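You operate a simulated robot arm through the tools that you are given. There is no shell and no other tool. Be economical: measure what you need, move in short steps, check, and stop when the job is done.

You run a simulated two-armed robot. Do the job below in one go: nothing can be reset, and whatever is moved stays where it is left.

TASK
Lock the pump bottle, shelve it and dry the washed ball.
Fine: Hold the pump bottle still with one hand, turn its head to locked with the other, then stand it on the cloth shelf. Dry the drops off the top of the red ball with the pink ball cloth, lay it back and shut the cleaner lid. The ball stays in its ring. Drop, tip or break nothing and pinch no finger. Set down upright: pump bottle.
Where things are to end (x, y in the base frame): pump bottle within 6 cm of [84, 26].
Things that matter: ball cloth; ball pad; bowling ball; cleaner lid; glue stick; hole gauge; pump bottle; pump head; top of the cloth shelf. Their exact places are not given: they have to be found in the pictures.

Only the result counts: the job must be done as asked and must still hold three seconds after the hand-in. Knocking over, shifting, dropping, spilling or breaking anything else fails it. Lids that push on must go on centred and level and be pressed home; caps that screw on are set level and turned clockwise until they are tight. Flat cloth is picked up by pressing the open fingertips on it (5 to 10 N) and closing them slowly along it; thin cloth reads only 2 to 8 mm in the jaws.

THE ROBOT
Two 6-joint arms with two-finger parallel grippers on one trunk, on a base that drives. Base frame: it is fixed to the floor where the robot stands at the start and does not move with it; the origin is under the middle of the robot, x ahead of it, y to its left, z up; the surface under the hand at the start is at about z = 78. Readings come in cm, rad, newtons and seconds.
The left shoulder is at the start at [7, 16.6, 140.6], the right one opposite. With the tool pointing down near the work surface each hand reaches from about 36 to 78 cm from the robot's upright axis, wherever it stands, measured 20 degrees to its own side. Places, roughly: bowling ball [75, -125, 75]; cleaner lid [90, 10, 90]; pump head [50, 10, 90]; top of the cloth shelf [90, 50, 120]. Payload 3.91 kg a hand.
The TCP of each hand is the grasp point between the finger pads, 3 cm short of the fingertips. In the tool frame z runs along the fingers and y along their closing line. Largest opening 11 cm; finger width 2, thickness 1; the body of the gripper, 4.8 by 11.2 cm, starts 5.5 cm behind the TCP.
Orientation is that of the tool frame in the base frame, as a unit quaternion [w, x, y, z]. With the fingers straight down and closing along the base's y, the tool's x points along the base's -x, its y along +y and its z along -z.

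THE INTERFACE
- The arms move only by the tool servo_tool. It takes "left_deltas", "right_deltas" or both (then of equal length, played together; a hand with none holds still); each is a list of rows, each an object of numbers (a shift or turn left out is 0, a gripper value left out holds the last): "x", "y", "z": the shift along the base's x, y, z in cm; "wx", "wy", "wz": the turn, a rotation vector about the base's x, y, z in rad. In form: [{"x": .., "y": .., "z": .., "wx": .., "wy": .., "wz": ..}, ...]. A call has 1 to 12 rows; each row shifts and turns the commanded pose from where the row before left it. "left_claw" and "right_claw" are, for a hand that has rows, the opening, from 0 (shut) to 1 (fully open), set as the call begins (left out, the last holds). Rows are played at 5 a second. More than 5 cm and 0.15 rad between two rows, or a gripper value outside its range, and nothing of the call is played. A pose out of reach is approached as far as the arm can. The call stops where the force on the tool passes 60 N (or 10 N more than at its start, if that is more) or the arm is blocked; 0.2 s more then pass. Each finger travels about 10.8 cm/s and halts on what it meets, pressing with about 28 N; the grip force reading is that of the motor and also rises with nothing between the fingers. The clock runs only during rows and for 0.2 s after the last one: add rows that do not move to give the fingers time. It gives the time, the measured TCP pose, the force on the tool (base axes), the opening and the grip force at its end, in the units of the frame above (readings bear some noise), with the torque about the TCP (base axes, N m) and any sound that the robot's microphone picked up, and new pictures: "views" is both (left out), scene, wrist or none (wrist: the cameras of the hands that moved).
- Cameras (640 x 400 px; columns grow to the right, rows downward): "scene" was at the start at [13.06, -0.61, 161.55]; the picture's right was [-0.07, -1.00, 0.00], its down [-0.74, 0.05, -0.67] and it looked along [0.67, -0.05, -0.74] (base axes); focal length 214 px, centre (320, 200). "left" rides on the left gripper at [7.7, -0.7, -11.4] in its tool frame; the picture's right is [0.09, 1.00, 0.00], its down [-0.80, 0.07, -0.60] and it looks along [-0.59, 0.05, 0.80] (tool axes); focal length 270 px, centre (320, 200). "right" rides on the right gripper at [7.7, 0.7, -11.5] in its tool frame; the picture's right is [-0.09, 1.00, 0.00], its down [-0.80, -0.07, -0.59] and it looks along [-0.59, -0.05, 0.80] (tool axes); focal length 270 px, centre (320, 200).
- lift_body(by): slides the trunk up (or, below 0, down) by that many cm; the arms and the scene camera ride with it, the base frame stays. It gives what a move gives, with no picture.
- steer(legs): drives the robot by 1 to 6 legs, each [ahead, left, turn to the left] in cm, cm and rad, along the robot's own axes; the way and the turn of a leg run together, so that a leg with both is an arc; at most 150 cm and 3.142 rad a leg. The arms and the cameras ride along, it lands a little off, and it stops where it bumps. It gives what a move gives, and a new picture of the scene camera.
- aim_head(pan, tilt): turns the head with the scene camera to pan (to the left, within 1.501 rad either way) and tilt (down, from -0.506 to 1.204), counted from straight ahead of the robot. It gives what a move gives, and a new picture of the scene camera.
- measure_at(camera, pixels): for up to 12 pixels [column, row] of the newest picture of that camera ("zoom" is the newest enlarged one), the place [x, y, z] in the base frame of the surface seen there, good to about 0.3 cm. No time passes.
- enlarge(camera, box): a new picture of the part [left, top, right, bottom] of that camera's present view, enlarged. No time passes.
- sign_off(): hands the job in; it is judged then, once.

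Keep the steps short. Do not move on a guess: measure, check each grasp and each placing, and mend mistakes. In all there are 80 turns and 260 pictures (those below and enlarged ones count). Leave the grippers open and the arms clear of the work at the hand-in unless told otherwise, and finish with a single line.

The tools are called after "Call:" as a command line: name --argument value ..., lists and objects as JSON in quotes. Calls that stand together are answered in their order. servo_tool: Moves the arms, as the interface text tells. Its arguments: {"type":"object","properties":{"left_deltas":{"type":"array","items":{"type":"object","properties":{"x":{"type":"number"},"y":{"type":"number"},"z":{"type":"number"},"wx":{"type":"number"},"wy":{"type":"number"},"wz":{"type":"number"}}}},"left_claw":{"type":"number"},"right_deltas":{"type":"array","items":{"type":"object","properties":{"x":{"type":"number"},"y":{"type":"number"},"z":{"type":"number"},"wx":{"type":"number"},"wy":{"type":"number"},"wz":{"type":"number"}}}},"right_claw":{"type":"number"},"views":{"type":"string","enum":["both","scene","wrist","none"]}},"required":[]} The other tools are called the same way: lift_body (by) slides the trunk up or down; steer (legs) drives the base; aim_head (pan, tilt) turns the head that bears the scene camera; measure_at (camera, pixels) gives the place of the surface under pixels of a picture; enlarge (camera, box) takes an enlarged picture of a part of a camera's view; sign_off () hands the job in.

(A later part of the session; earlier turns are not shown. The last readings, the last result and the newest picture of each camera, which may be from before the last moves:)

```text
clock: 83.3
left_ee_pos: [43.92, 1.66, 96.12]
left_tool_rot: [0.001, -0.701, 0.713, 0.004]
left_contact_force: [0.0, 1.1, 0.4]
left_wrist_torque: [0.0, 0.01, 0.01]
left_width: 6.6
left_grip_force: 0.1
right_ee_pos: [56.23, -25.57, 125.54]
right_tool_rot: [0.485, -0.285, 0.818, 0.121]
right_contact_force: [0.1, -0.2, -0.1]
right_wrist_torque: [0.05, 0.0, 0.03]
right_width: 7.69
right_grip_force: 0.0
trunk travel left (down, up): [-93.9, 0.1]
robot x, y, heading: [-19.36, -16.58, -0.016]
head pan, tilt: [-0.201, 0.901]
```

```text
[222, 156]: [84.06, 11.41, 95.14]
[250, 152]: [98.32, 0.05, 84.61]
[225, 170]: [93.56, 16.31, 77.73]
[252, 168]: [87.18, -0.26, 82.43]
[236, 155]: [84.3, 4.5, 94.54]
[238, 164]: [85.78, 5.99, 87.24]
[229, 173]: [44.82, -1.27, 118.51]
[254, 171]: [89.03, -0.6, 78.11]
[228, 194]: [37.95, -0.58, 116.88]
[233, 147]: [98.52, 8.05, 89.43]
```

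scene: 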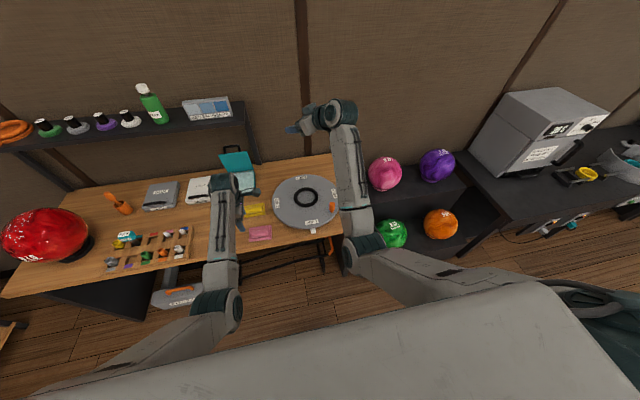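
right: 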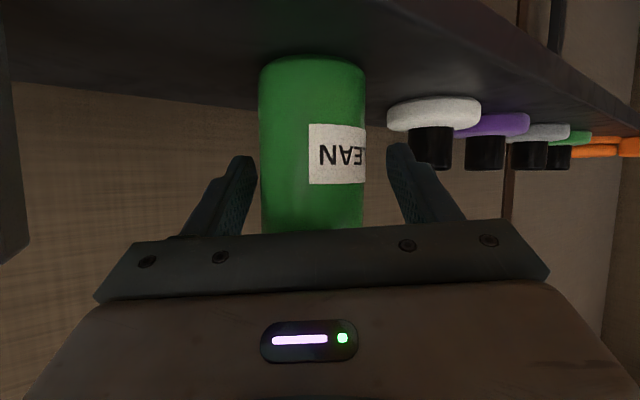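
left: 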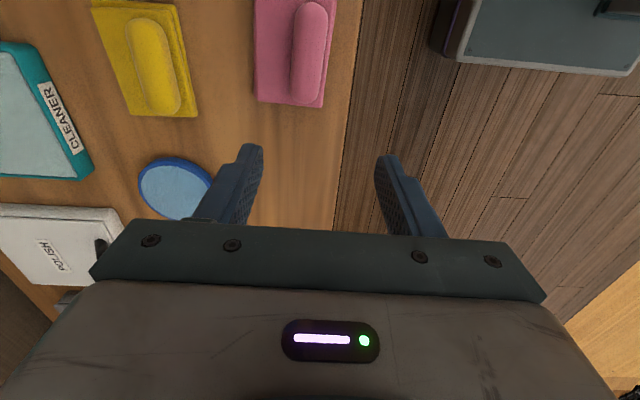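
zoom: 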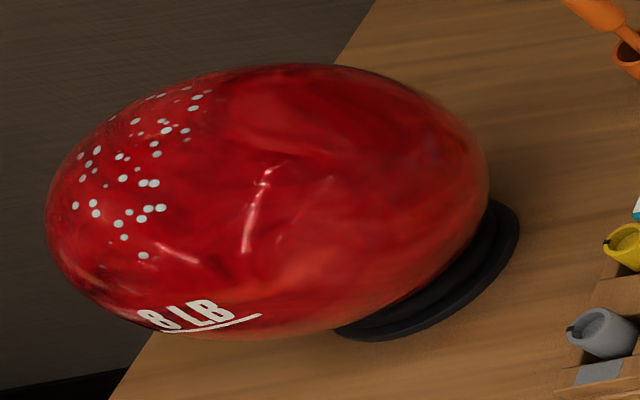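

The roll's centre is (45.1, -2.2), its top z 82.3, and the base pad 79.5. I'll centre over it and descend so the tips reach z≈80.1.

Call:
servo_tool --left_deltas '[{"x": 0.6, "y": -2}, {"x": 0.6, "y": -1.9}, {"z": -3}, {"z": -3}, {"z": -3}, {"z": -2}, {"z": -1.2}, {"z": -0.8}, {}]' --views "none"

Call:
servo_tool --left_deltas '[{}, {}, {}, {}, {}]' --left_claw 0.1 --views "wrist"

```text
clock: 85.3
left_ee_pos: [45.18, -2.33, 83.45]
left_tool_rot: [0.0, -0.701, 0.713, 0.004]
left_contact_force: [0.7, -0.1, -0.6]
left_wrist_torque: [0.01, 0.0, -0.01]
left_width: 6.59
left_grip_force: 0.0
right_ee_pos: [56.28, -25.47, 125.57]
right_tool_rot: [0.485, -0.286, 0.818, 0.123]
right_contact_force: [-0.1, -0.1, 0.6]
right_wrist_torque: [-0.02, 0.0, 0.0]
right_width: 7.69
right_grip_force: 0.0
trunk travel left (down, up): [-93.9, 0.1]
robot x, y, heading: [-19.21, -16.19, -0.015]
head pan, tilt: [-0.201, 0.901]
```

```text
clock: 86.5
left_ee_pos: [45.23, -2.33, 83.41]
left_tool_rot: [0.0, -0.701, 0.713, 0.004]
left_contact_force: [-0.2, 0.0, 0.9]
left_wrist_torque: [-0.03, -0.05, -0.04]
left_width: 2.69
left_grip_force: 27.9
right_ee_pos: [56.25, -25.5, 125.61]
right_tool_rot: [0.485, -0.285, 0.817, 0.122]
right_contact_force: [-0.6, -0.6, -0.4]
right_wrist_torque: [-0.01, 0.02, 0.01]
right_width: 7.69
right_grip_force: 0.0
trunk travel left (down, up): [-93.9, 0.1]
robot x, y, heading: [-19.19, -16.13, -0.014]
head pan, tilt: [-0.201, 0.901]
```

left: 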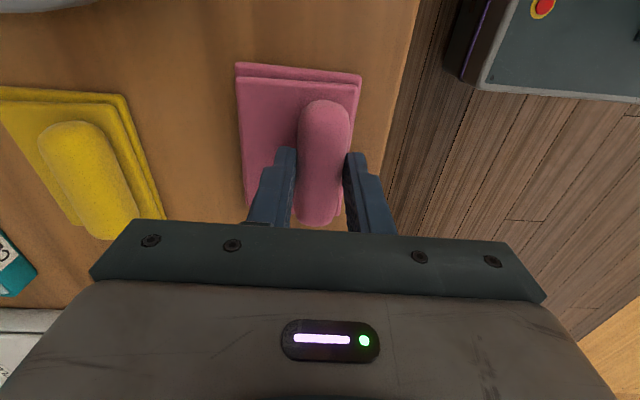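

The cloth roll is gripped (2.7 cm). I'll lift it high enough (bottom above the ball's top at z≈101) while extending a bit.

Call:
servo_tool --left_deltas '[{"z": 1}, {"z": 3}, {"z": 3}, {"z": 3, "x": 1}, {"z": 3, "x": 1}, {"z": 3, "x": 1}, {"z": 3, "x": 1}, {"z": 3, "x": 1}, {"z": 2, "x": 1}, {"z": 2, "x": 1}, {}]' --views "wrist"

```text
clock: 88.9
left_ee_pos: [52.06, -2.26, 109.62]
left_tool_rot: [-0.001, -0.702, 0.713, 0.005]
left_contact_force: [0.3, -0.2, 0.6]
left_wrist_torque: [0.01, -0.03, 0.0]
left_width: 2.67
left_grip_force: 27.7
right_ee_pos: [56.32, -25.41, 125.55]
right_tool_rot: [0.485, -0.285, 0.818, 0.122]
right_contact_force: [-1.1, 0.0, -0.3]
right_wrist_torque: [-0.02, -0.03, 0.0]
right_width: 7.7
right_grip_force: 0.1
trunk travel left (down, up): [-93.9, 0.1]
robot x, y, heading: [-19.33, -16.34, -0.014]
head pan, tilt: [-0.201, 0.901]
```

left: 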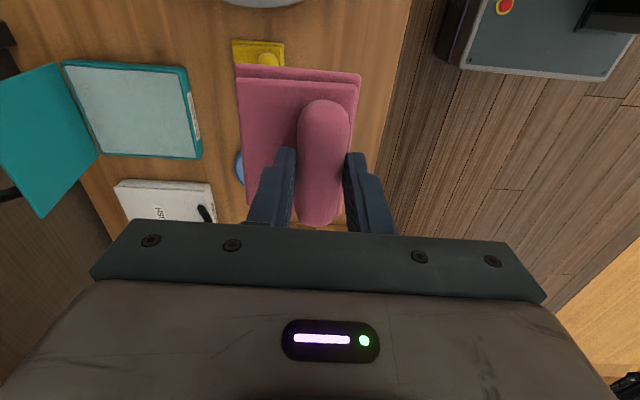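

The cloth is held firmly with its bottom at z≈104. I'll drive left 79 to bring it above the ball.

Call:
steer --legs '[[0.5, 78.8, 0.015]]'

Call:
enlarge --camera "left" --box '[120, 0, 520, 250]'

Call:
aim_head --pan 0.35 --tilt 0.8

```text
clock: 93.2
left_ee_pos: [52.5, 81.15, 109.66]
left_tool_rot: [-0.001, 0.709, -0.705, -0.004]
left_contact_force: [-0.4, 0.1, -0.5]
left_wrist_torque: [-0.03, 0.01, -0.02]
left_width: 2.69
left_grip_force: 27.5
right_ee_pos: [57.12, 58.09, 125.59]
right_tool_rot: [0.484, -0.294, 0.815, 0.127]
right_contact_force: [-0.6, 0.0, -0.2]
right_wrist_torque: [0.03, 0.02, -0.01]
right_width: 7.7
right_grip_force: 0.0
trunk travel left (down, up): [-93.9, 0.1]
robot x, y, heading: [-18.53, 65.17, 0.014]
head pan, tilt: [-0.201, 0.901]
```

scene: 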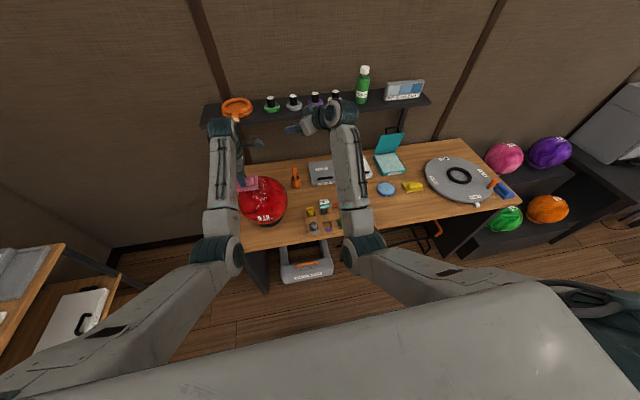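

```text
1.60 times, centred on (320, 125) of left
```

zoom: 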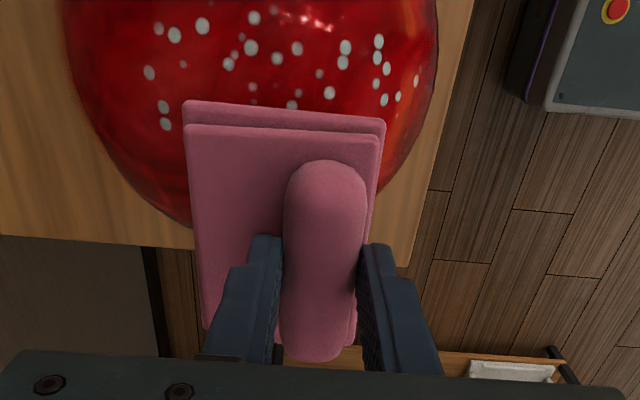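

```text
clock: 94.2
left_ee_pos: [52.4, 81.25, 109.57]
left_tool_rot: [0.0, 0.71, -0.704, -0.004]
left_contact_force: [-0.8, -0.4, 0.6]
left_wrist_torque: [-0.01, -0.01, -0.01]
left_width: 2.69
left_grip_force: 27.7
right_ee_pos: [57.18, 58.37, 125.49]
right_tool_rot: [0.483, -0.294, 0.815, 0.126]
right_contact_force: [-0.2, -0.1, 0.1]
right_wrist_torque: [0.02, -0.02, 0.01]
right_width: 7.71
right_grip_force: 0.0
trunk travel left (down, up): [-93.9, 0.1]
robot x, y, heading: [-18.75, 65.51, 0.008]
head pan, tilt: [0.351, 0.799]
```

scene: 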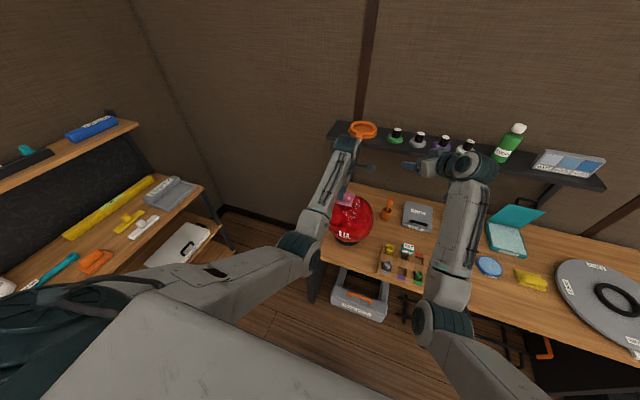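

I'll measure the drops and ball surface in the zoomed left view.

Call:
measure_at --camera "zoom" --pixels '[[175, 35], [150, 72], [165, 124], [255, 18], [250, 48], [345, 60], [378, 42], [416, 80], [384, 100], [330, 92], [292, 104], [310, 20]]'

Call:
measure_at --camera "scene" --pixels '[[348, 205], [340, 210], [360, 210], [350, 225], [335, 222], [368, 225], [347, 197]]'

Call:
enlarge --camera "scene" --box '[315, 180, 385, 250]'

```text
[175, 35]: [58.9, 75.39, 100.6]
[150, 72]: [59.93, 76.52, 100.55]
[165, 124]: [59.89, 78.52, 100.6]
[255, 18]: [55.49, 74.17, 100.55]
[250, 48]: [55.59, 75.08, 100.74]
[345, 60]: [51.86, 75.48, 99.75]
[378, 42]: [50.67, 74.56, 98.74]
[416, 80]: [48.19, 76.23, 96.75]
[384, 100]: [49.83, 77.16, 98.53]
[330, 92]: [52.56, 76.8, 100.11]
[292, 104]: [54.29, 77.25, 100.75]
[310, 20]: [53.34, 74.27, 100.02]
```

```text
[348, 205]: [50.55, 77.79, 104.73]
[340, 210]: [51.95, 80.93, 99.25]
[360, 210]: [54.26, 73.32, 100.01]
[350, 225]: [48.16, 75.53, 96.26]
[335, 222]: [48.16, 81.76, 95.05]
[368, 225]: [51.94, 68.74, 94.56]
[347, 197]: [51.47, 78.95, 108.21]
```

```text
5.71 times, centred on (350, 215) of scene
```

zoom: 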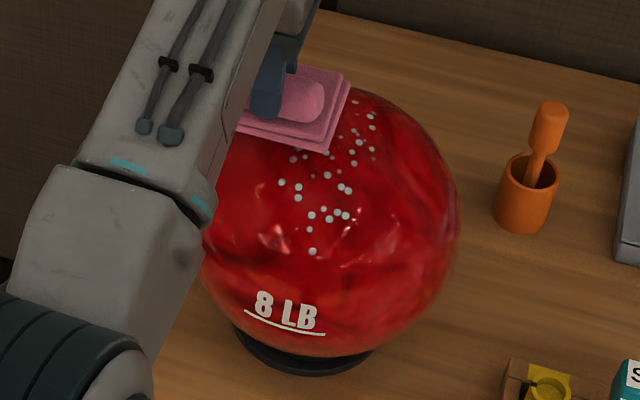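

The ball centre is about (56.7, 77), with its top at z≈101 and the drops within x 48–61, y 73–81. I'll bring the pad's centre over the top and press lightly.

Call:
servo_tool --left_deltas '[{"x": 1.4, "y": -2.3}, {"x": 1.5, "y": -2.3}, {"z": -1.5}, {"z": -0.8}, {"z": -0.4}, {"z": -0.3}, {"z": -0.2}, {}]' --views "none"

```text
clock: 96.0
left_ee_pos: [55.34, 76.76, 106.35]
left_tool_rot: [-0.001, 0.71, -0.705, -0.003]
left_contact_force: [2.4, 0.4, 7.0]
left_wrist_torque: [0.04, -0.23, -0.02]
left_width: 2.7
left_grip_force: 27.8
right_ee_pos: [57.15, 58.28, 125.71]
right_tool_rot: [0.484, -0.294, 0.814, 0.128]
right_contact_force: [0.6, -0.3, 0.0]
right_wrist_torque: [-0.03, 0.0, 0.03]
right_width: 7.7
right_grip_force: 0.1
trunk travel left (down, up): [-93.9, 0.1]
robot x, y, heading: [-18.26, 65.56, 0.011]
head pan, tilt: [0.351, 0.799]
5 turns are left
```

Contact is at 7 N, exactly where my ball model predicted. Few turns remain, so I'll do the whole wipe in one batch: a sweep along the ball's curve at its centre, then tilted to +y, then to -y. After that I'll lift and look.

Call:
servo_tool --left_deltas '[{"x": 1.2, "z": -0.07, "wy": 0.075}, {"x": 1.2, "z": 0.02, "wy": 0.075}, {"x": -1.2, "z": -0.02, "wy": -0.075}, {"x": -1.2, "z": -0.03, "wy": -0.075}, {"x": -1.2, "z": -0.15, "wy": -0.075}, {"x": -1.2, "z": -0.24, "wy": -0.075}, {"x": -1.17, "z": -0.33, "wy": -0.075}, {"x": -1.17, "z": -0.42, "wy": -0.075}, {"x": -1.1, "z": -0.5, "wy": -0.075}, {"x": -1.09, "z": -0.59, "wy": -0.075}, {"x": -0.99, "z": -0.68, "wy": -0.075}, {"x": -0.98, "z": -0.74, "wy": -0.075}]' --views "none"

Call:
servo_tool --left_deltas '[{"x": 0.98, "z": 0.74, "wy": 0.075}, {"x": 0.99, "z": 0.68, "wy": 0.075}, {"x": 1.09, "z": 0.59, "wy": 0.075}, {"x": 1.1, "z": 0.5, "wy": 0.075}, {"x": 1.17, "z": 0.42, "wy": 0.075}, {"x": 1.17, "z": 0.33, "wy": 0.075}, {"x": 1.2, "z": 0.24, "wy": 0.075}, {"x": 1.2, "z": 0.15, "wy": 0.075}, {"y": 1.77, "z": -0.1, "wx": -0.11}, {"y": 1.77, "z": -0.29, "wx": -0.11}, {}]' --views "none"

Call:
servo_tool --left_deltas '[{"x": 1.2, "z": 0.0, "wy": 0.075}, {"x": 1.2, "z": 0.02, "wy": 0.075}, {"x": -1.2, "z": -0.02, "wy": -0.075}, {"x": -1.2, "z": 0.0, "wy": -0.075}, {"x": -1.2, "z": -0.15, "wy": -0.075}, {"x": -1.2, "z": -0.24, "wy": -0.075}, {"x": -1.17, "z": -0.33, "wy": -0.075}, {"x": -1.17, "z": -0.42, "wy": -0.075}, {"x": -1.1, "z": -0.5, "wy": -0.075}, {"x": -1.09, "z": -0.59, "wy": -0.075}]' --views "none"

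Call:
servo_tool --left_deltas '[{"x": 1.09, "z": 0.59, "wy": 0.075}, {"x": 1.1, "z": 0.5, "wy": 0.075}, {"x": 1.17, "z": 0.42, "wy": 0.075}, {"x": 1.17, "z": 0.33, "wy": 0.075}, {"x": 1.2, "z": 0.24, "wy": 0.075}, {"x": 1.2, "z": 0.15, "wy": 0.075}, {"y": -1.77, "z": 0.29, "wx": 0.11}, {"y": -1.77, "z": 0.1, "wx": 0.11}, {"y": -1.2, "z": -0.05, "wx": 0.075}, {"y": -1.2, "z": -0.14, "wx": 0.075}]' --views "none"

Call:
servo_tool --left_deltas '[{"x": 1.2, "z": 0.0, "wy": 0.075}, {"x": 1.2, "z": 0.02, "wy": 0.075}, {"x": -1.2, "z": -0.02, "wy": -0.075}, {"x": -1.2, "z": 0.0, "wy": -0.075}, {"x": -1.2, "z": -0.15, "wy": -0.075}, {"x": -1.2, "z": -0.24, "wy": -0.075}, {"x": -1.17, "z": -0.33, "wy": -0.075}, {"x": -1.17, "z": -0.42, "wy": -0.075}, {"x": 1.17, "z": 0.42, "wy": 0.075}, {"x": 1.17, "z": 0.33, "wy": 0.075}, {"x": 1.2, "z": 0.24, "wy": 0.075}, {"x": 1.2, "z": 0.15, "wy": 0.075}]' --views "none"

Call:
servo_tool --left_deltas '[{"y": 1.2, "z": 0.14, "wx": -0.075}, {"y": 1.2, "z": 0.05, "wx": -0.075}, {"z": 1.5}, {"z": 1.5}, {"y": 3}, {"y": 3}, {"y": 3}, {}]' --views "scene"

Call:
enlarge --camera "scene" --box '[315, 180, 385, 250]'

Call:
enlarge --camera "left" --box '[120, 0, 520, 250]'

```text
clock: 98.7
left_ee_pos: [53.2, 80.62, 112.54]
left_tool_rot: [-0.287, 0.661, -0.651, 0.239]
left_contact_force: [1.1, -0.7, 0.0]
left_wrist_torque: [0.02, 0.02, 0.03]
left_width: 2.69
left_grip_force: 28.3
right_ee_pos: [57.2, 58.18, 125.57]
right_tool_rot: [0.484, -0.294, 0.814, 0.127]
right_contact_force: [0.6, -0.5, -0.2]
right_wrist_torque: [-0.05, 0.03, -0.02]
right_width: 7.68
right_grip_force: 0.0
trunk travel left (down, up): [-93.9, 0.1]
robot x, y, heading: [-18.58, 65.67, 0.01]
head pan, tilt: [0.351, 0.799]
stopped in row 12 (left hand): the arm was blocked; the commanded pose is now the measured one
```

```text
clock: 101.0
left_ee_pos: [62.03, 83.65, 115.53]
left_tool_rot: [-0.002, 0.707, -0.699, 0.11]
left_contact_force: [0.6, -0.1, -0.7]
left_wrist_torque: [-0.01, 0.06, -0.04]
left_width: 2.7
left_grip_force: 27.5
right_ee_pos: [57.18, 58.11, 125.57]
right_tool_rot: [0.484, -0.294, 0.814, 0.128]
right_contact_force: [0.5, -0.8, -0.2]
right_wrist_torque: [0.03, 0.01, 0.06]
right_width: 7.7
right_grip_force: 0.0
trunk travel left (down, up): [-93.9, 0.1]
robot x, y, heading: [-18.6, 65.44, 0.008]
head pan, tilt: [0.351, 0.799]
```

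```text
clock: 103.2
left_ee_pos: [54.87, 83.76, 113.46]
left_tool_rot: [0.158, -0.664, 0.681, -0.266]
left_contact_force: [0.3, -0.1, -0.3]
left_wrist_torque: [-0.03, 0.05, -0.02]
left_width: 2.65
left_grip_force: 28.2
right_ee_pos: [57.1, 58.29, 125.78]
right_tool_rot: [0.484, -0.295, 0.814, 0.128]
right_contact_force: [-0.6, 0.2, 0.7]
right_wrist_torque: [0.02, -0.04, 0.0]
right_width: 7.69
right_grip_force: 0.0
trunk travel left (down, up): [-93.9, 0.1]
robot x, y, heading: [-18.57, 65.6, 0.011]
head pan, tilt: [0.351, 0.799]
```

```text
clock: 105.5
left_ee_pos: [62.11, 77.8, 116.04]
left_tool_rot: [0.132, -0.695, 0.707, 0.021]
left_contact_force: [0.0, 0.6, -0.1]
left_wrist_torque: [0.01, 0.01, 0.03]
left_width: 2.65
left_grip_force: 28.6
right_ee_pos: [57.09, 58.2, 125.55]
right_tool_rot: [0.484, -0.294, 0.814, 0.128]
right_contact_force: [-0.3, -0.7, -0.2]
right_wrist_torque: [0.01, 0.03, 0.0]
right_width: 7.71
right_grip_force: 0.1
trunk travel left (down, up): [-93.9, 0.1]
robot x, y, heading: [-18.53, 65.54, 0.007]
head pan, tilt: [0.351, 0.799]
```

```text
clock: 108.0
left_ee_pos: [60.4, 78.49, 115.84]
left_tool_rot: [0.131, -0.695, 0.707, 0.021]
left_contact_force: [-0.4, -0.4, -0.8]
left_wrist_torque: [-0.03, -0.01, 0.01]
left_width: 2.64
left_grip_force: 27.8
left hand out of reach, approached as far as the arm can: row 2
right_ee_pos: [57.26, 58.29, 125.56]
right_tool_rot: [0.483, -0.295, 0.814, 0.128]
right_contact_force: [-0.2, 0.5, -0.4]
right_wrist_torque: [0.01, -0.02, 0.0]
right_width: 7.69
right_grip_force: 0.0
trunk travel left (down, up): [-93.9, 0.1]
robot x, y, heading: [-18.37, 65.6, 0.009]
head pan, tilt: [0.351, 0.799]
```

```text
clock: 109.8
left_ee_pos: [60.38, 89.64, 119.09]
left_tool_rot: [0.079, -0.703, 0.706, -0.033]
left_contact_force: [-0.2, 0.2, 0.8]
left_wrist_torque: [-0.01, -0.02, 0.02]
left_width: 2.68
left_grip_force: 27.8
right_ee_pos: [57.07, 58.18, 125.6]
right_tool_rot: [0.483, -0.295, 0.815, 0.128]
right_contact_force: [0.0, 0.3, 0.0]
right_wrist_torque: [-0.03, 0.01, -0.01]
right_width: 7.67
right_grip_force: 0.0
trunk travel left (down, up): [-93.9, 0.1]
robot x, y, heading: [-18.36, 65.69, 0.01]
head pan, tilt: [0.351, 0.799]
```

scene: 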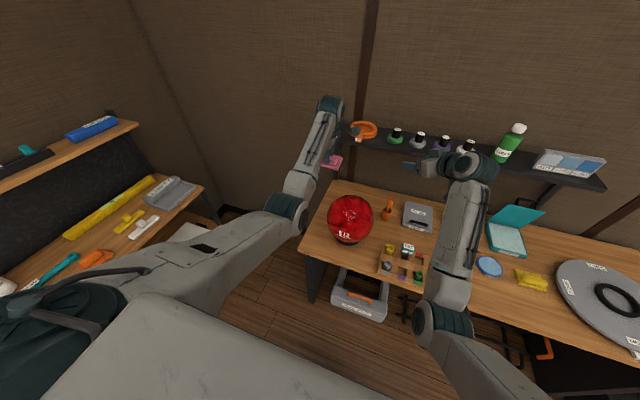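

```text
5.71 times, centred on (350, 215) of scene
```

zoom: 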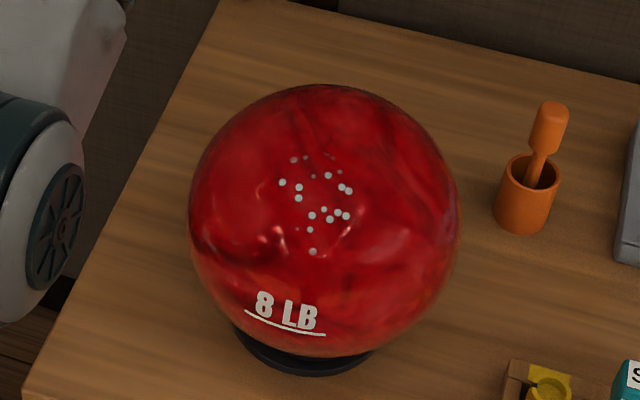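

```text
1.60 times, centred on (320, 125) of left
4 turns are left
```

zoom: 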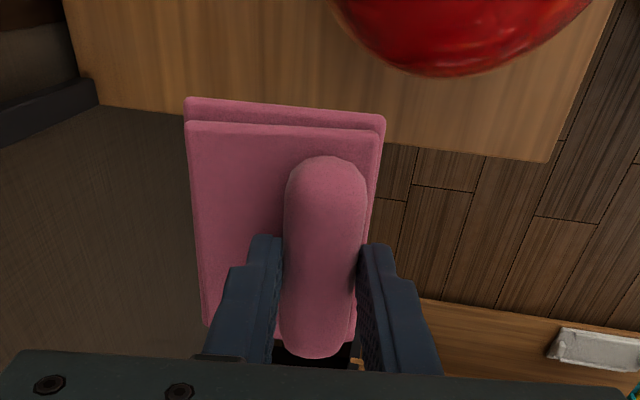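

The ball's top and back drops are gone, but those on the robot-facing side remain because the arm got blocked too close in. I'll measure them and reposition the base (back 7, right 9) so the arm is extended. I'll also level the hand to a 0.3 rad tilt, hovering above the front of the ball.

Call:
measure_at --camera "scene" --pixels '[[343.3, 211.8], [351.4, 210.6], [354.9, 213.2], [348.6, 224.1], [354.4, 217.6], [346.1, 214.7], [345.6, 208], [348.6, 217.6], [353.5, 210.1], [351.4, 218.5]]'

Call:
steer --legs '[[-7, -9, 0]]'

Call:
servo_tool --left_deltas '[{"x": -0.75, "y": -0.8, "z": -2.2, "wx": -0.013, "wy": -0.028}, {"x": -0.75, "y": -0.8, "z": -2.2, "wx": -0.013, "wy": -0.028}, {"x": -0.75, "y": -0.8, "z": -2.2, "wx": -0.013, "wy": -0.028}, {"x": -0.75, "y": -0.8, "z": -2.2, "wx": -0.013, "wy": -0.028}, {"x": -0.7, "y": -0.8, "z": -2.0, "wx": -0.013, "wy": -0.028}, {}, {}]' --views "scene"

Call:
enlarge --camera "left" --box '[120, 0, 520, 250]'

```text
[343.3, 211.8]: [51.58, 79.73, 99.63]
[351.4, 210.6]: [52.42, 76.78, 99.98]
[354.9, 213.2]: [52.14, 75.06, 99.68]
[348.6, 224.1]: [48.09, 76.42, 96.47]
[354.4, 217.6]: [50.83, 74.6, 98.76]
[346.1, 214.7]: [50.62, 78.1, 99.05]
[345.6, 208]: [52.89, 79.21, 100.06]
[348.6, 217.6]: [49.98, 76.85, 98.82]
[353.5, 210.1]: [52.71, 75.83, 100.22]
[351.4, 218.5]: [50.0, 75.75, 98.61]
```

```text
clock: 111.1
left_ee_pos: [53.52, 81.1, 118.74]
left_tool_rot: [0.077, -0.703, 0.707, -0.032]
left_contact_force: [0.2, -0.1, 0.0]
left_wrist_torque: [-0.04, 0.02, 0.0]
left_width: 2.7
left_grip_force: 27.7
right_ee_pos: [50.46, 49.49, 125.35]
right_tool_rot: [0.482, -0.295, 0.815, 0.127]
right_contact_force: [0.3, 0.0, -0.1]
right_wrist_torque: [0.04, -0.01, 0.01]
right_width: 7.71
right_grip_force: 0.1
trunk travel left (down, up): [-93.9, 0.1]
robot x, y, heading: [-25.43, 56.31, 0.01]
head pan, tilt: [0.351, 0.799]
```

scene: 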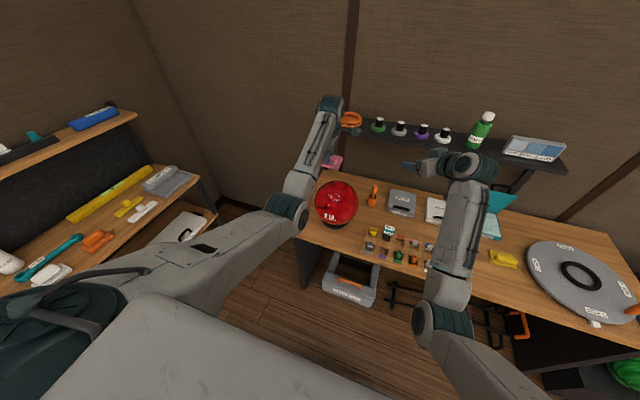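

```text
clock: 112.7
left_ee_pos: [49.66, 76.8, 108.12]
left_tool_rot: [-0.106, 0.701, -0.698, 0.104]
left_contact_force: [0.4, 0.8, -1.0]
left_wrist_torque: [0.02, 0.04, 0.01]
left_width: 2.69
left_grip_force: 28.3
right_ee_pos: [49.98, 49.29, 125.59]
right_tool_rot: [0.484, -0.294, 0.814, 0.128]
right_contact_force: [0.1, -0.1, -0.1]
right_wrist_torque: [0.0, -0.01, 0.03]
right_width: 7.69
right_grip_force: 0.1
trunk travel left (down, up): [-93.9, 0.1]
robot x, y, heading: [-25.37, 56.31, 0.009]
head pan, tilt: [0.351, 0.799]
```

scene: 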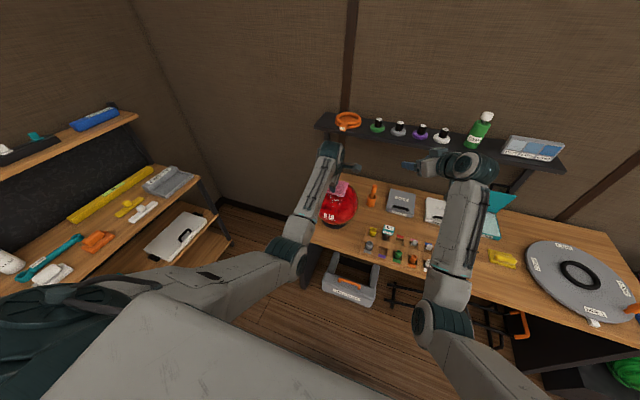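

```text
1.60 times, centred on (320, 125) of left
3 turns are left
```

zoom: 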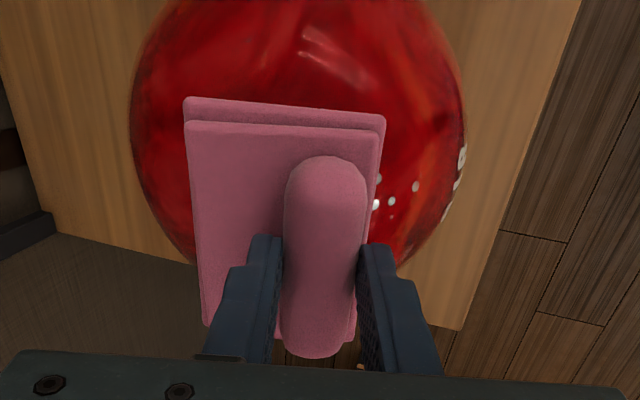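

The pose is exactly as planned (tilt 0.30, 3 cm above contact). I'll now wipe the robot-facing side along the ball's curve: centre, +y, then -y. Then I'll lift, look, and drive the cloth back.

Call:
servo_tool --left_deltas '[{"x": 0.47, "z": -1.5}, {"x": 0.46, "z": -1.5}, {}, {"x": 1.17, "z": 0.42, "wy": 0.075}, {"x": 1.17, "z": 0.33, "wy": 0.075}, {"x": -1.17, "z": -0.33, "wy": -0.075}, {"x": -1.17, "z": -0.42, "wy": -0.075}, {"x": -1.1, "z": -0.5, "wy": -0.075}, {"x": -1.09, "z": -0.59, "wy": -0.075}, {"x": -0.99, "z": -0.68, "wy": -0.075}, {"x": -0.98, "z": -0.74, "wy": -0.075}, {}]' --views "none"

Call:
servo_tool --left_deltas '[{"x": -0.91, "z": -0.81, "wy": -0.075}, {"x": -0.89, "z": -0.85, "wy": -0.075}, {"x": -0.78, "z": -0.93, "wy": -0.075}, {}, {"x": 0.78, "z": 0.93, "wy": 0.075}, {"x": 0.89, "z": 0.85, "wy": 0.075}, {"x": 0.91, "z": 0.81, "wy": 0.075}, {"x": 0.98, "z": 0.74, "wy": 0.075}, {"x": 0.99, "z": 0.68, "wy": 0.075}, {"x": 1.09, "z": 0.59, "wy": 0.075}, {"x": 1.1, "z": 0.5, "wy": 0.075}, {}]' --views "none"

Call:
servo_tool --left_deltas '[{"y": 1.2, "z": -0.05, "wx": -0.075}, {"y": 1.2, "z": -0.125, "wx": -0.075}, {"x": 1.15, "z": 0.37, "wy": 0.075}, {"x": -1.15, "z": -0.37, "wy": -0.075}, {"x": -1.1, "z": -0.5, "wy": -0.075}, {"x": -1.09, "z": -0.59, "wy": -0.075}, {"x": -0.99, "z": -0.68, "wy": -0.075}, {"x": -0.98, "z": -0.74, "wy": -0.075}, {"x": -0.91, "z": -0.81, "wy": -0.075}, {"x": -0.89, "z": -0.85, "wy": -0.075}, {}]' --views "none"

Call:
servo_tool --left_deltas '[{"x": 0.89, "z": 0.85, "wy": 0.075}, {"x": 0.91, "z": 0.81, "wy": 0.075}, {"x": 0.98, "z": 0.74, "wy": 0.075}, {"x": 0.99, "z": 0.68, "wy": 0.075}, {"x": 1.09, "z": 0.59, "wy": 0.075}, {"x": 1.1, "z": 0.5, "wy": 0.075}, {"y": -1.2, "z": 0.125, "wx": 0.075}, {"y": -1.2, "z": 0.05, "wx": 0.075}, {"y": -1.2, "z": -0.05, "wx": 0.075}, {"y": -1.2, "z": -0.125, "wx": 0.075}, {"x": 1.15, "z": 0.37, "wy": 0.075}, {"x": -1.15, "z": -0.37, "wy": -0.075}]' --views "none"

Call:
servo_tool --left_deltas '[{"x": -1.1, "z": -0.5, "wy": -0.075}, {"x": -1.09, "z": -0.59, "wy": -0.075}, {"x": -0.99, "z": -0.68, "wy": -0.075}, {"x": -0.98, "z": -0.74, "wy": -0.075}, {"x": -0.91, "z": -0.81, "wy": -0.075}, {"x": -0.89, "z": -0.85, "wy": -0.075}, {"x": 0.89, "z": 0.85, "wy": 0.075}, {"x": 0.91, "z": 0.81, "wy": 0.075}, {"x": 0.98, "z": 0.74, "wy": 0.075}, {"x": 0.99, "z": 0.68, "wy": 0.075}, {"x": 1.09, "z": 0.59, "wy": 0.075}, {"x": 1.1, "z": 0.5, "wy": 0.075}]' --views "none"

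Call:
servo_tool --left_deltas '[{"x": -0.5, "z": 1.5}, {"z": 2}, {"z": 1.5, "wy": 0.1, "wx": -0.075}, {"z": 1, "wy": 0.1, "wx": -0.075}, {"wy": 0.1}, {}]' --views "none"

Call:
steer --legs '[[0, -75.2, 0]]'

Call:
aim_head --pan 0.1 --tilt 0.8

Call:
enlarge --camera "scene" --box '[0, 120, 320, 320]'

Call:
enlarge --camera "left" --box '[0, 0, 640, 400]'

```text
clock: 115.3
left_ee_pos: [45.99, 76.75, 102.77]
left_tool_rot: [-0.209, 0.677, -0.674, 0.208]
left_contact_force: [-2.9, -0.3, 0.8]
left_wrist_torque: [0.02, 0.04, 0.06]
left_width: 2.7
left_grip_force: 28.4
right_ee_pos: [49.93, 49.2, 125.69]
right_tool_rot: [0.484, -0.295, 0.814, 0.128]
right_contact_force: [0.7, 0.2, 0.3]
right_wrist_torque: [0.0, 0.02, 0.04]
right_width: 7.71
right_grip_force: 0.0
trunk travel left (down, up): [-93.9, 0.1]
robot x, y, heading: [-25.75, 56.63, 0.01]
head pan, tilt: [0.351, 0.799]
```

```text
clock: 117.9
left_ee_pos: [50.4, 76.65, 105.22]
left_tool_rot: [-0.107, 0.701, -0.697, 0.105]
left_contact_force: [-5.7, -0.8, 11.7]
left_wrist_torque: [0.06, -0.09, 0.04]
left_width: 2.69
left_grip_force: 28.0
right_ee_pos: [49.88, 49.14, 125.82]
right_tool_rot: [0.485, -0.295, 0.813, 0.128]
right_contact_force: [-0.1, -0.1, 0.5]
right_wrist_torque: [0.0, 0.02, 0.03]
right_width: 7.68
right_grip_force: 0.0
trunk travel left (down, up): [-93.9, 0.1]
robot x, y, heading: [-25.72, 56.24, 0.012]
head pan, tilt: [0.351, 0.799]
```

```text
clock: 120.3
left_ee_pos: [44.17, 78.99, 100.82]
left_tool_rot: [0.205, -0.654, 0.659, -0.31]
left_contact_force: [-9.4, 0.8, 4.8]
left_wrist_torque: [-0.02, -0.02, -0.05]
left_width: 2.69
left_grip_force: 27.9
right_ee_pos: [49.8, 49.3, 125.78]
right_tool_rot: [0.485, -0.295, 0.813, 0.128]
right_contact_force: [-1.0, -0.7, -0.1]
right_wrist_torque: [0.0, 0.03, 0.0]
right_width: 7.71
right_grip_force: 0.1
trunk travel left (down, up): [-93.9, 0.1]
robot x, y, heading: [-25.7, 56.21, 0.012]
head pan, tilt: [0.351, 0.799]
```

```text
clock: 122.9
left_ee_pos: [50.14, 74.11, 105.18]
left_tool_rot: [0.157, -0.691, 0.704, -0.051]
left_contact_force: [0.3, 0.3, -0.7]
left_wrist_torque: [0.02, -0.01, 0.0]
left_width: 2.66
left_grip_force: 28.1
right_ee_pos: [49.79, 49.26, 125.79]
right_tool_rot: [0.485, -0.295, 0.813, 0.128]
right_contact_force: [0.0, 0.2, 0.5]
right_wrist_torque: [0.01, 0.0, -0.01]
right_width: 7.69
right_grip_force: 0.2
trunk travel left (down, up): [-93.9, 0.1]
robot x, y, heading: [-25.51, 56.47, 0.003]
head pan, tilt: [0.351, 0.799]
```

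```text
clock: 125.5
left_ee_pos: [50.55, 74.28, 105.29]
left_tool_rot: [0.159, -0.691, 0.703, -0.051]
left_contact_force: [-3.3, 0.3, 4.7]
left_wrist_torque: [0.04, 0.04, 0.02]
left_width: 2.68
left_grip_force: 27.7
right_ee_pos: [50.04, 49.22, 125.61]
right_tool_rot: [0.484, -0.295, 0.814, 0.129]
right_contact_force: [-0.3, 0.2, 0.1]
right_wrist_torque: [0.03, 0.02, 0.0]
right_width: 7.68
right_grip_force: 0.0
trunk travel left (down, up): [-93.9, 0.1]
robot x, y, heading: [-25.56, 56.63, 0.008]
head pan, tilt: [0.351, 0.799]
```

```text
clock: 126.9
left_ee_pos: [50.04, 74.29, 111.05]
left_tool_rot: [-0.001, -0.703, 0.711, 0.0]
left_contact_force: [0.3, -1.2, -0.7]
left_wrist_torque: [-0.05, -0.01, 0.01]
left_width: 2.68
left_grip_force: 28.3
right_ee_pos: [50.04, 49.29, 125.55]
right_tool_rot: [0.484, -0.295, 0.814, 0.128]
right_contact_force: [-0.3, 0.6, 0.1]
right_wrist_torque: [0.01, -0.04, 0.02]
right_width: 7.71
right_grip_force: 0.0
trunk travel left (down, up): [-93.9, 0.1]
robot x, y, heading: [-25.59, 56.06, 0.012]
head pan, tilt: [0.351, 0.799]
```

```text
clock: 130.8
left_ee_pos: [51.12, 3.39, 111.05]
left_tool_rot: [0.001, 0.708, -0.706, 0.0]
left_contact_force: [0.3, 0.4, 0.0]
left_wrist_torque: [-0.01, 0.02, 0.0]
left_width: 2.69
left_grip_force: 27.7
right_ee_pos: [51.31, -21.77, 125.5]
right_tool_rot: [0.483, -0.3, 0.812, 0.131]
right_contact_force: [0.0, -0.3, 0.2]
right_wrist_torque: [-0.03, 0.01, 0.01]
right_width: 7.73
right_grip_force: 0.0
trunk travel left (down, up): [-93.9, 0.1]
robot x, y, heading: [-24.59, -15.96, 0.03]
head pan, tilt: [0.351, 0.799]
```

scene: 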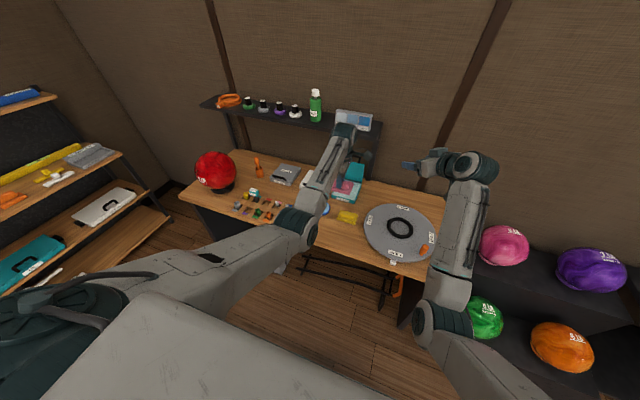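

```text
clock: 131.6
left_ee_pos: [50.96, 3.25, 111.1]
left_tool_rot: [0.0, 0.708, -0.707, -0.001]
left_contact_force: [-1.0, -1.1, -0.3]
left_wrist_torque: [0.02, 0.04, 0.01]
left_width: 2.69
left_grip_force: 28.3
right_ee_pos: [51.31, -21.84, 125.57]
right_tool_rot: [0.483, -0.3, 0.812, 0.132]
right_contact_force: [-1.0, -0.2, -0.5]
right_wrist_torque: [0.01, 0.02, -0.04]
right_width: 7.72
right_grip_force: 0.2
trunk travel left (down, up): [-93.9, 0.1]
robot x, y, heading: [-24.44, -15.27, 0.02]
head pan, tilt: [0.099, 0.799]
```

scene: 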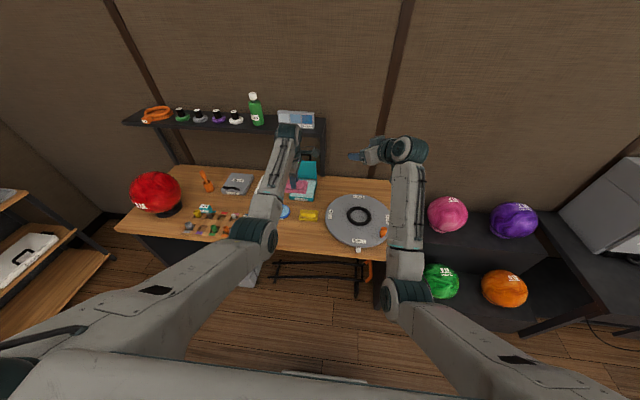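

```text
2.00 times, centred on (160, 220) of scene
```

zoom: 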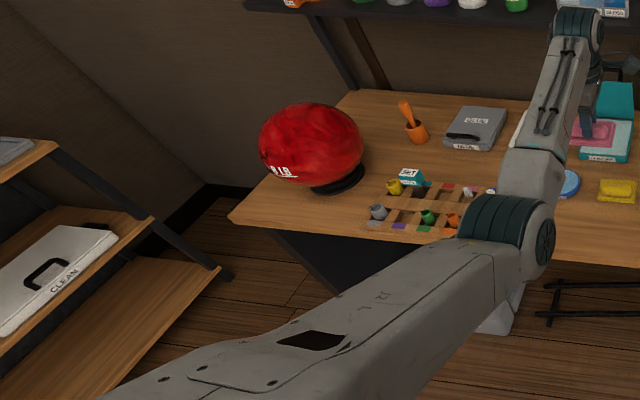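

```text
1.00 times, centred on (320, 200) of left (not enlarged: the box is as wide or as high as the picture)
2 turns are left
```

zoom: 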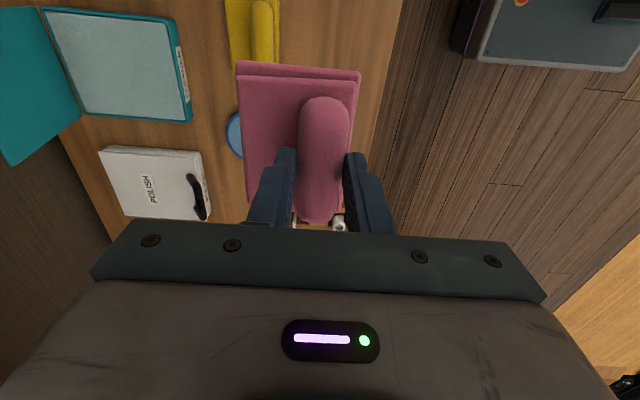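

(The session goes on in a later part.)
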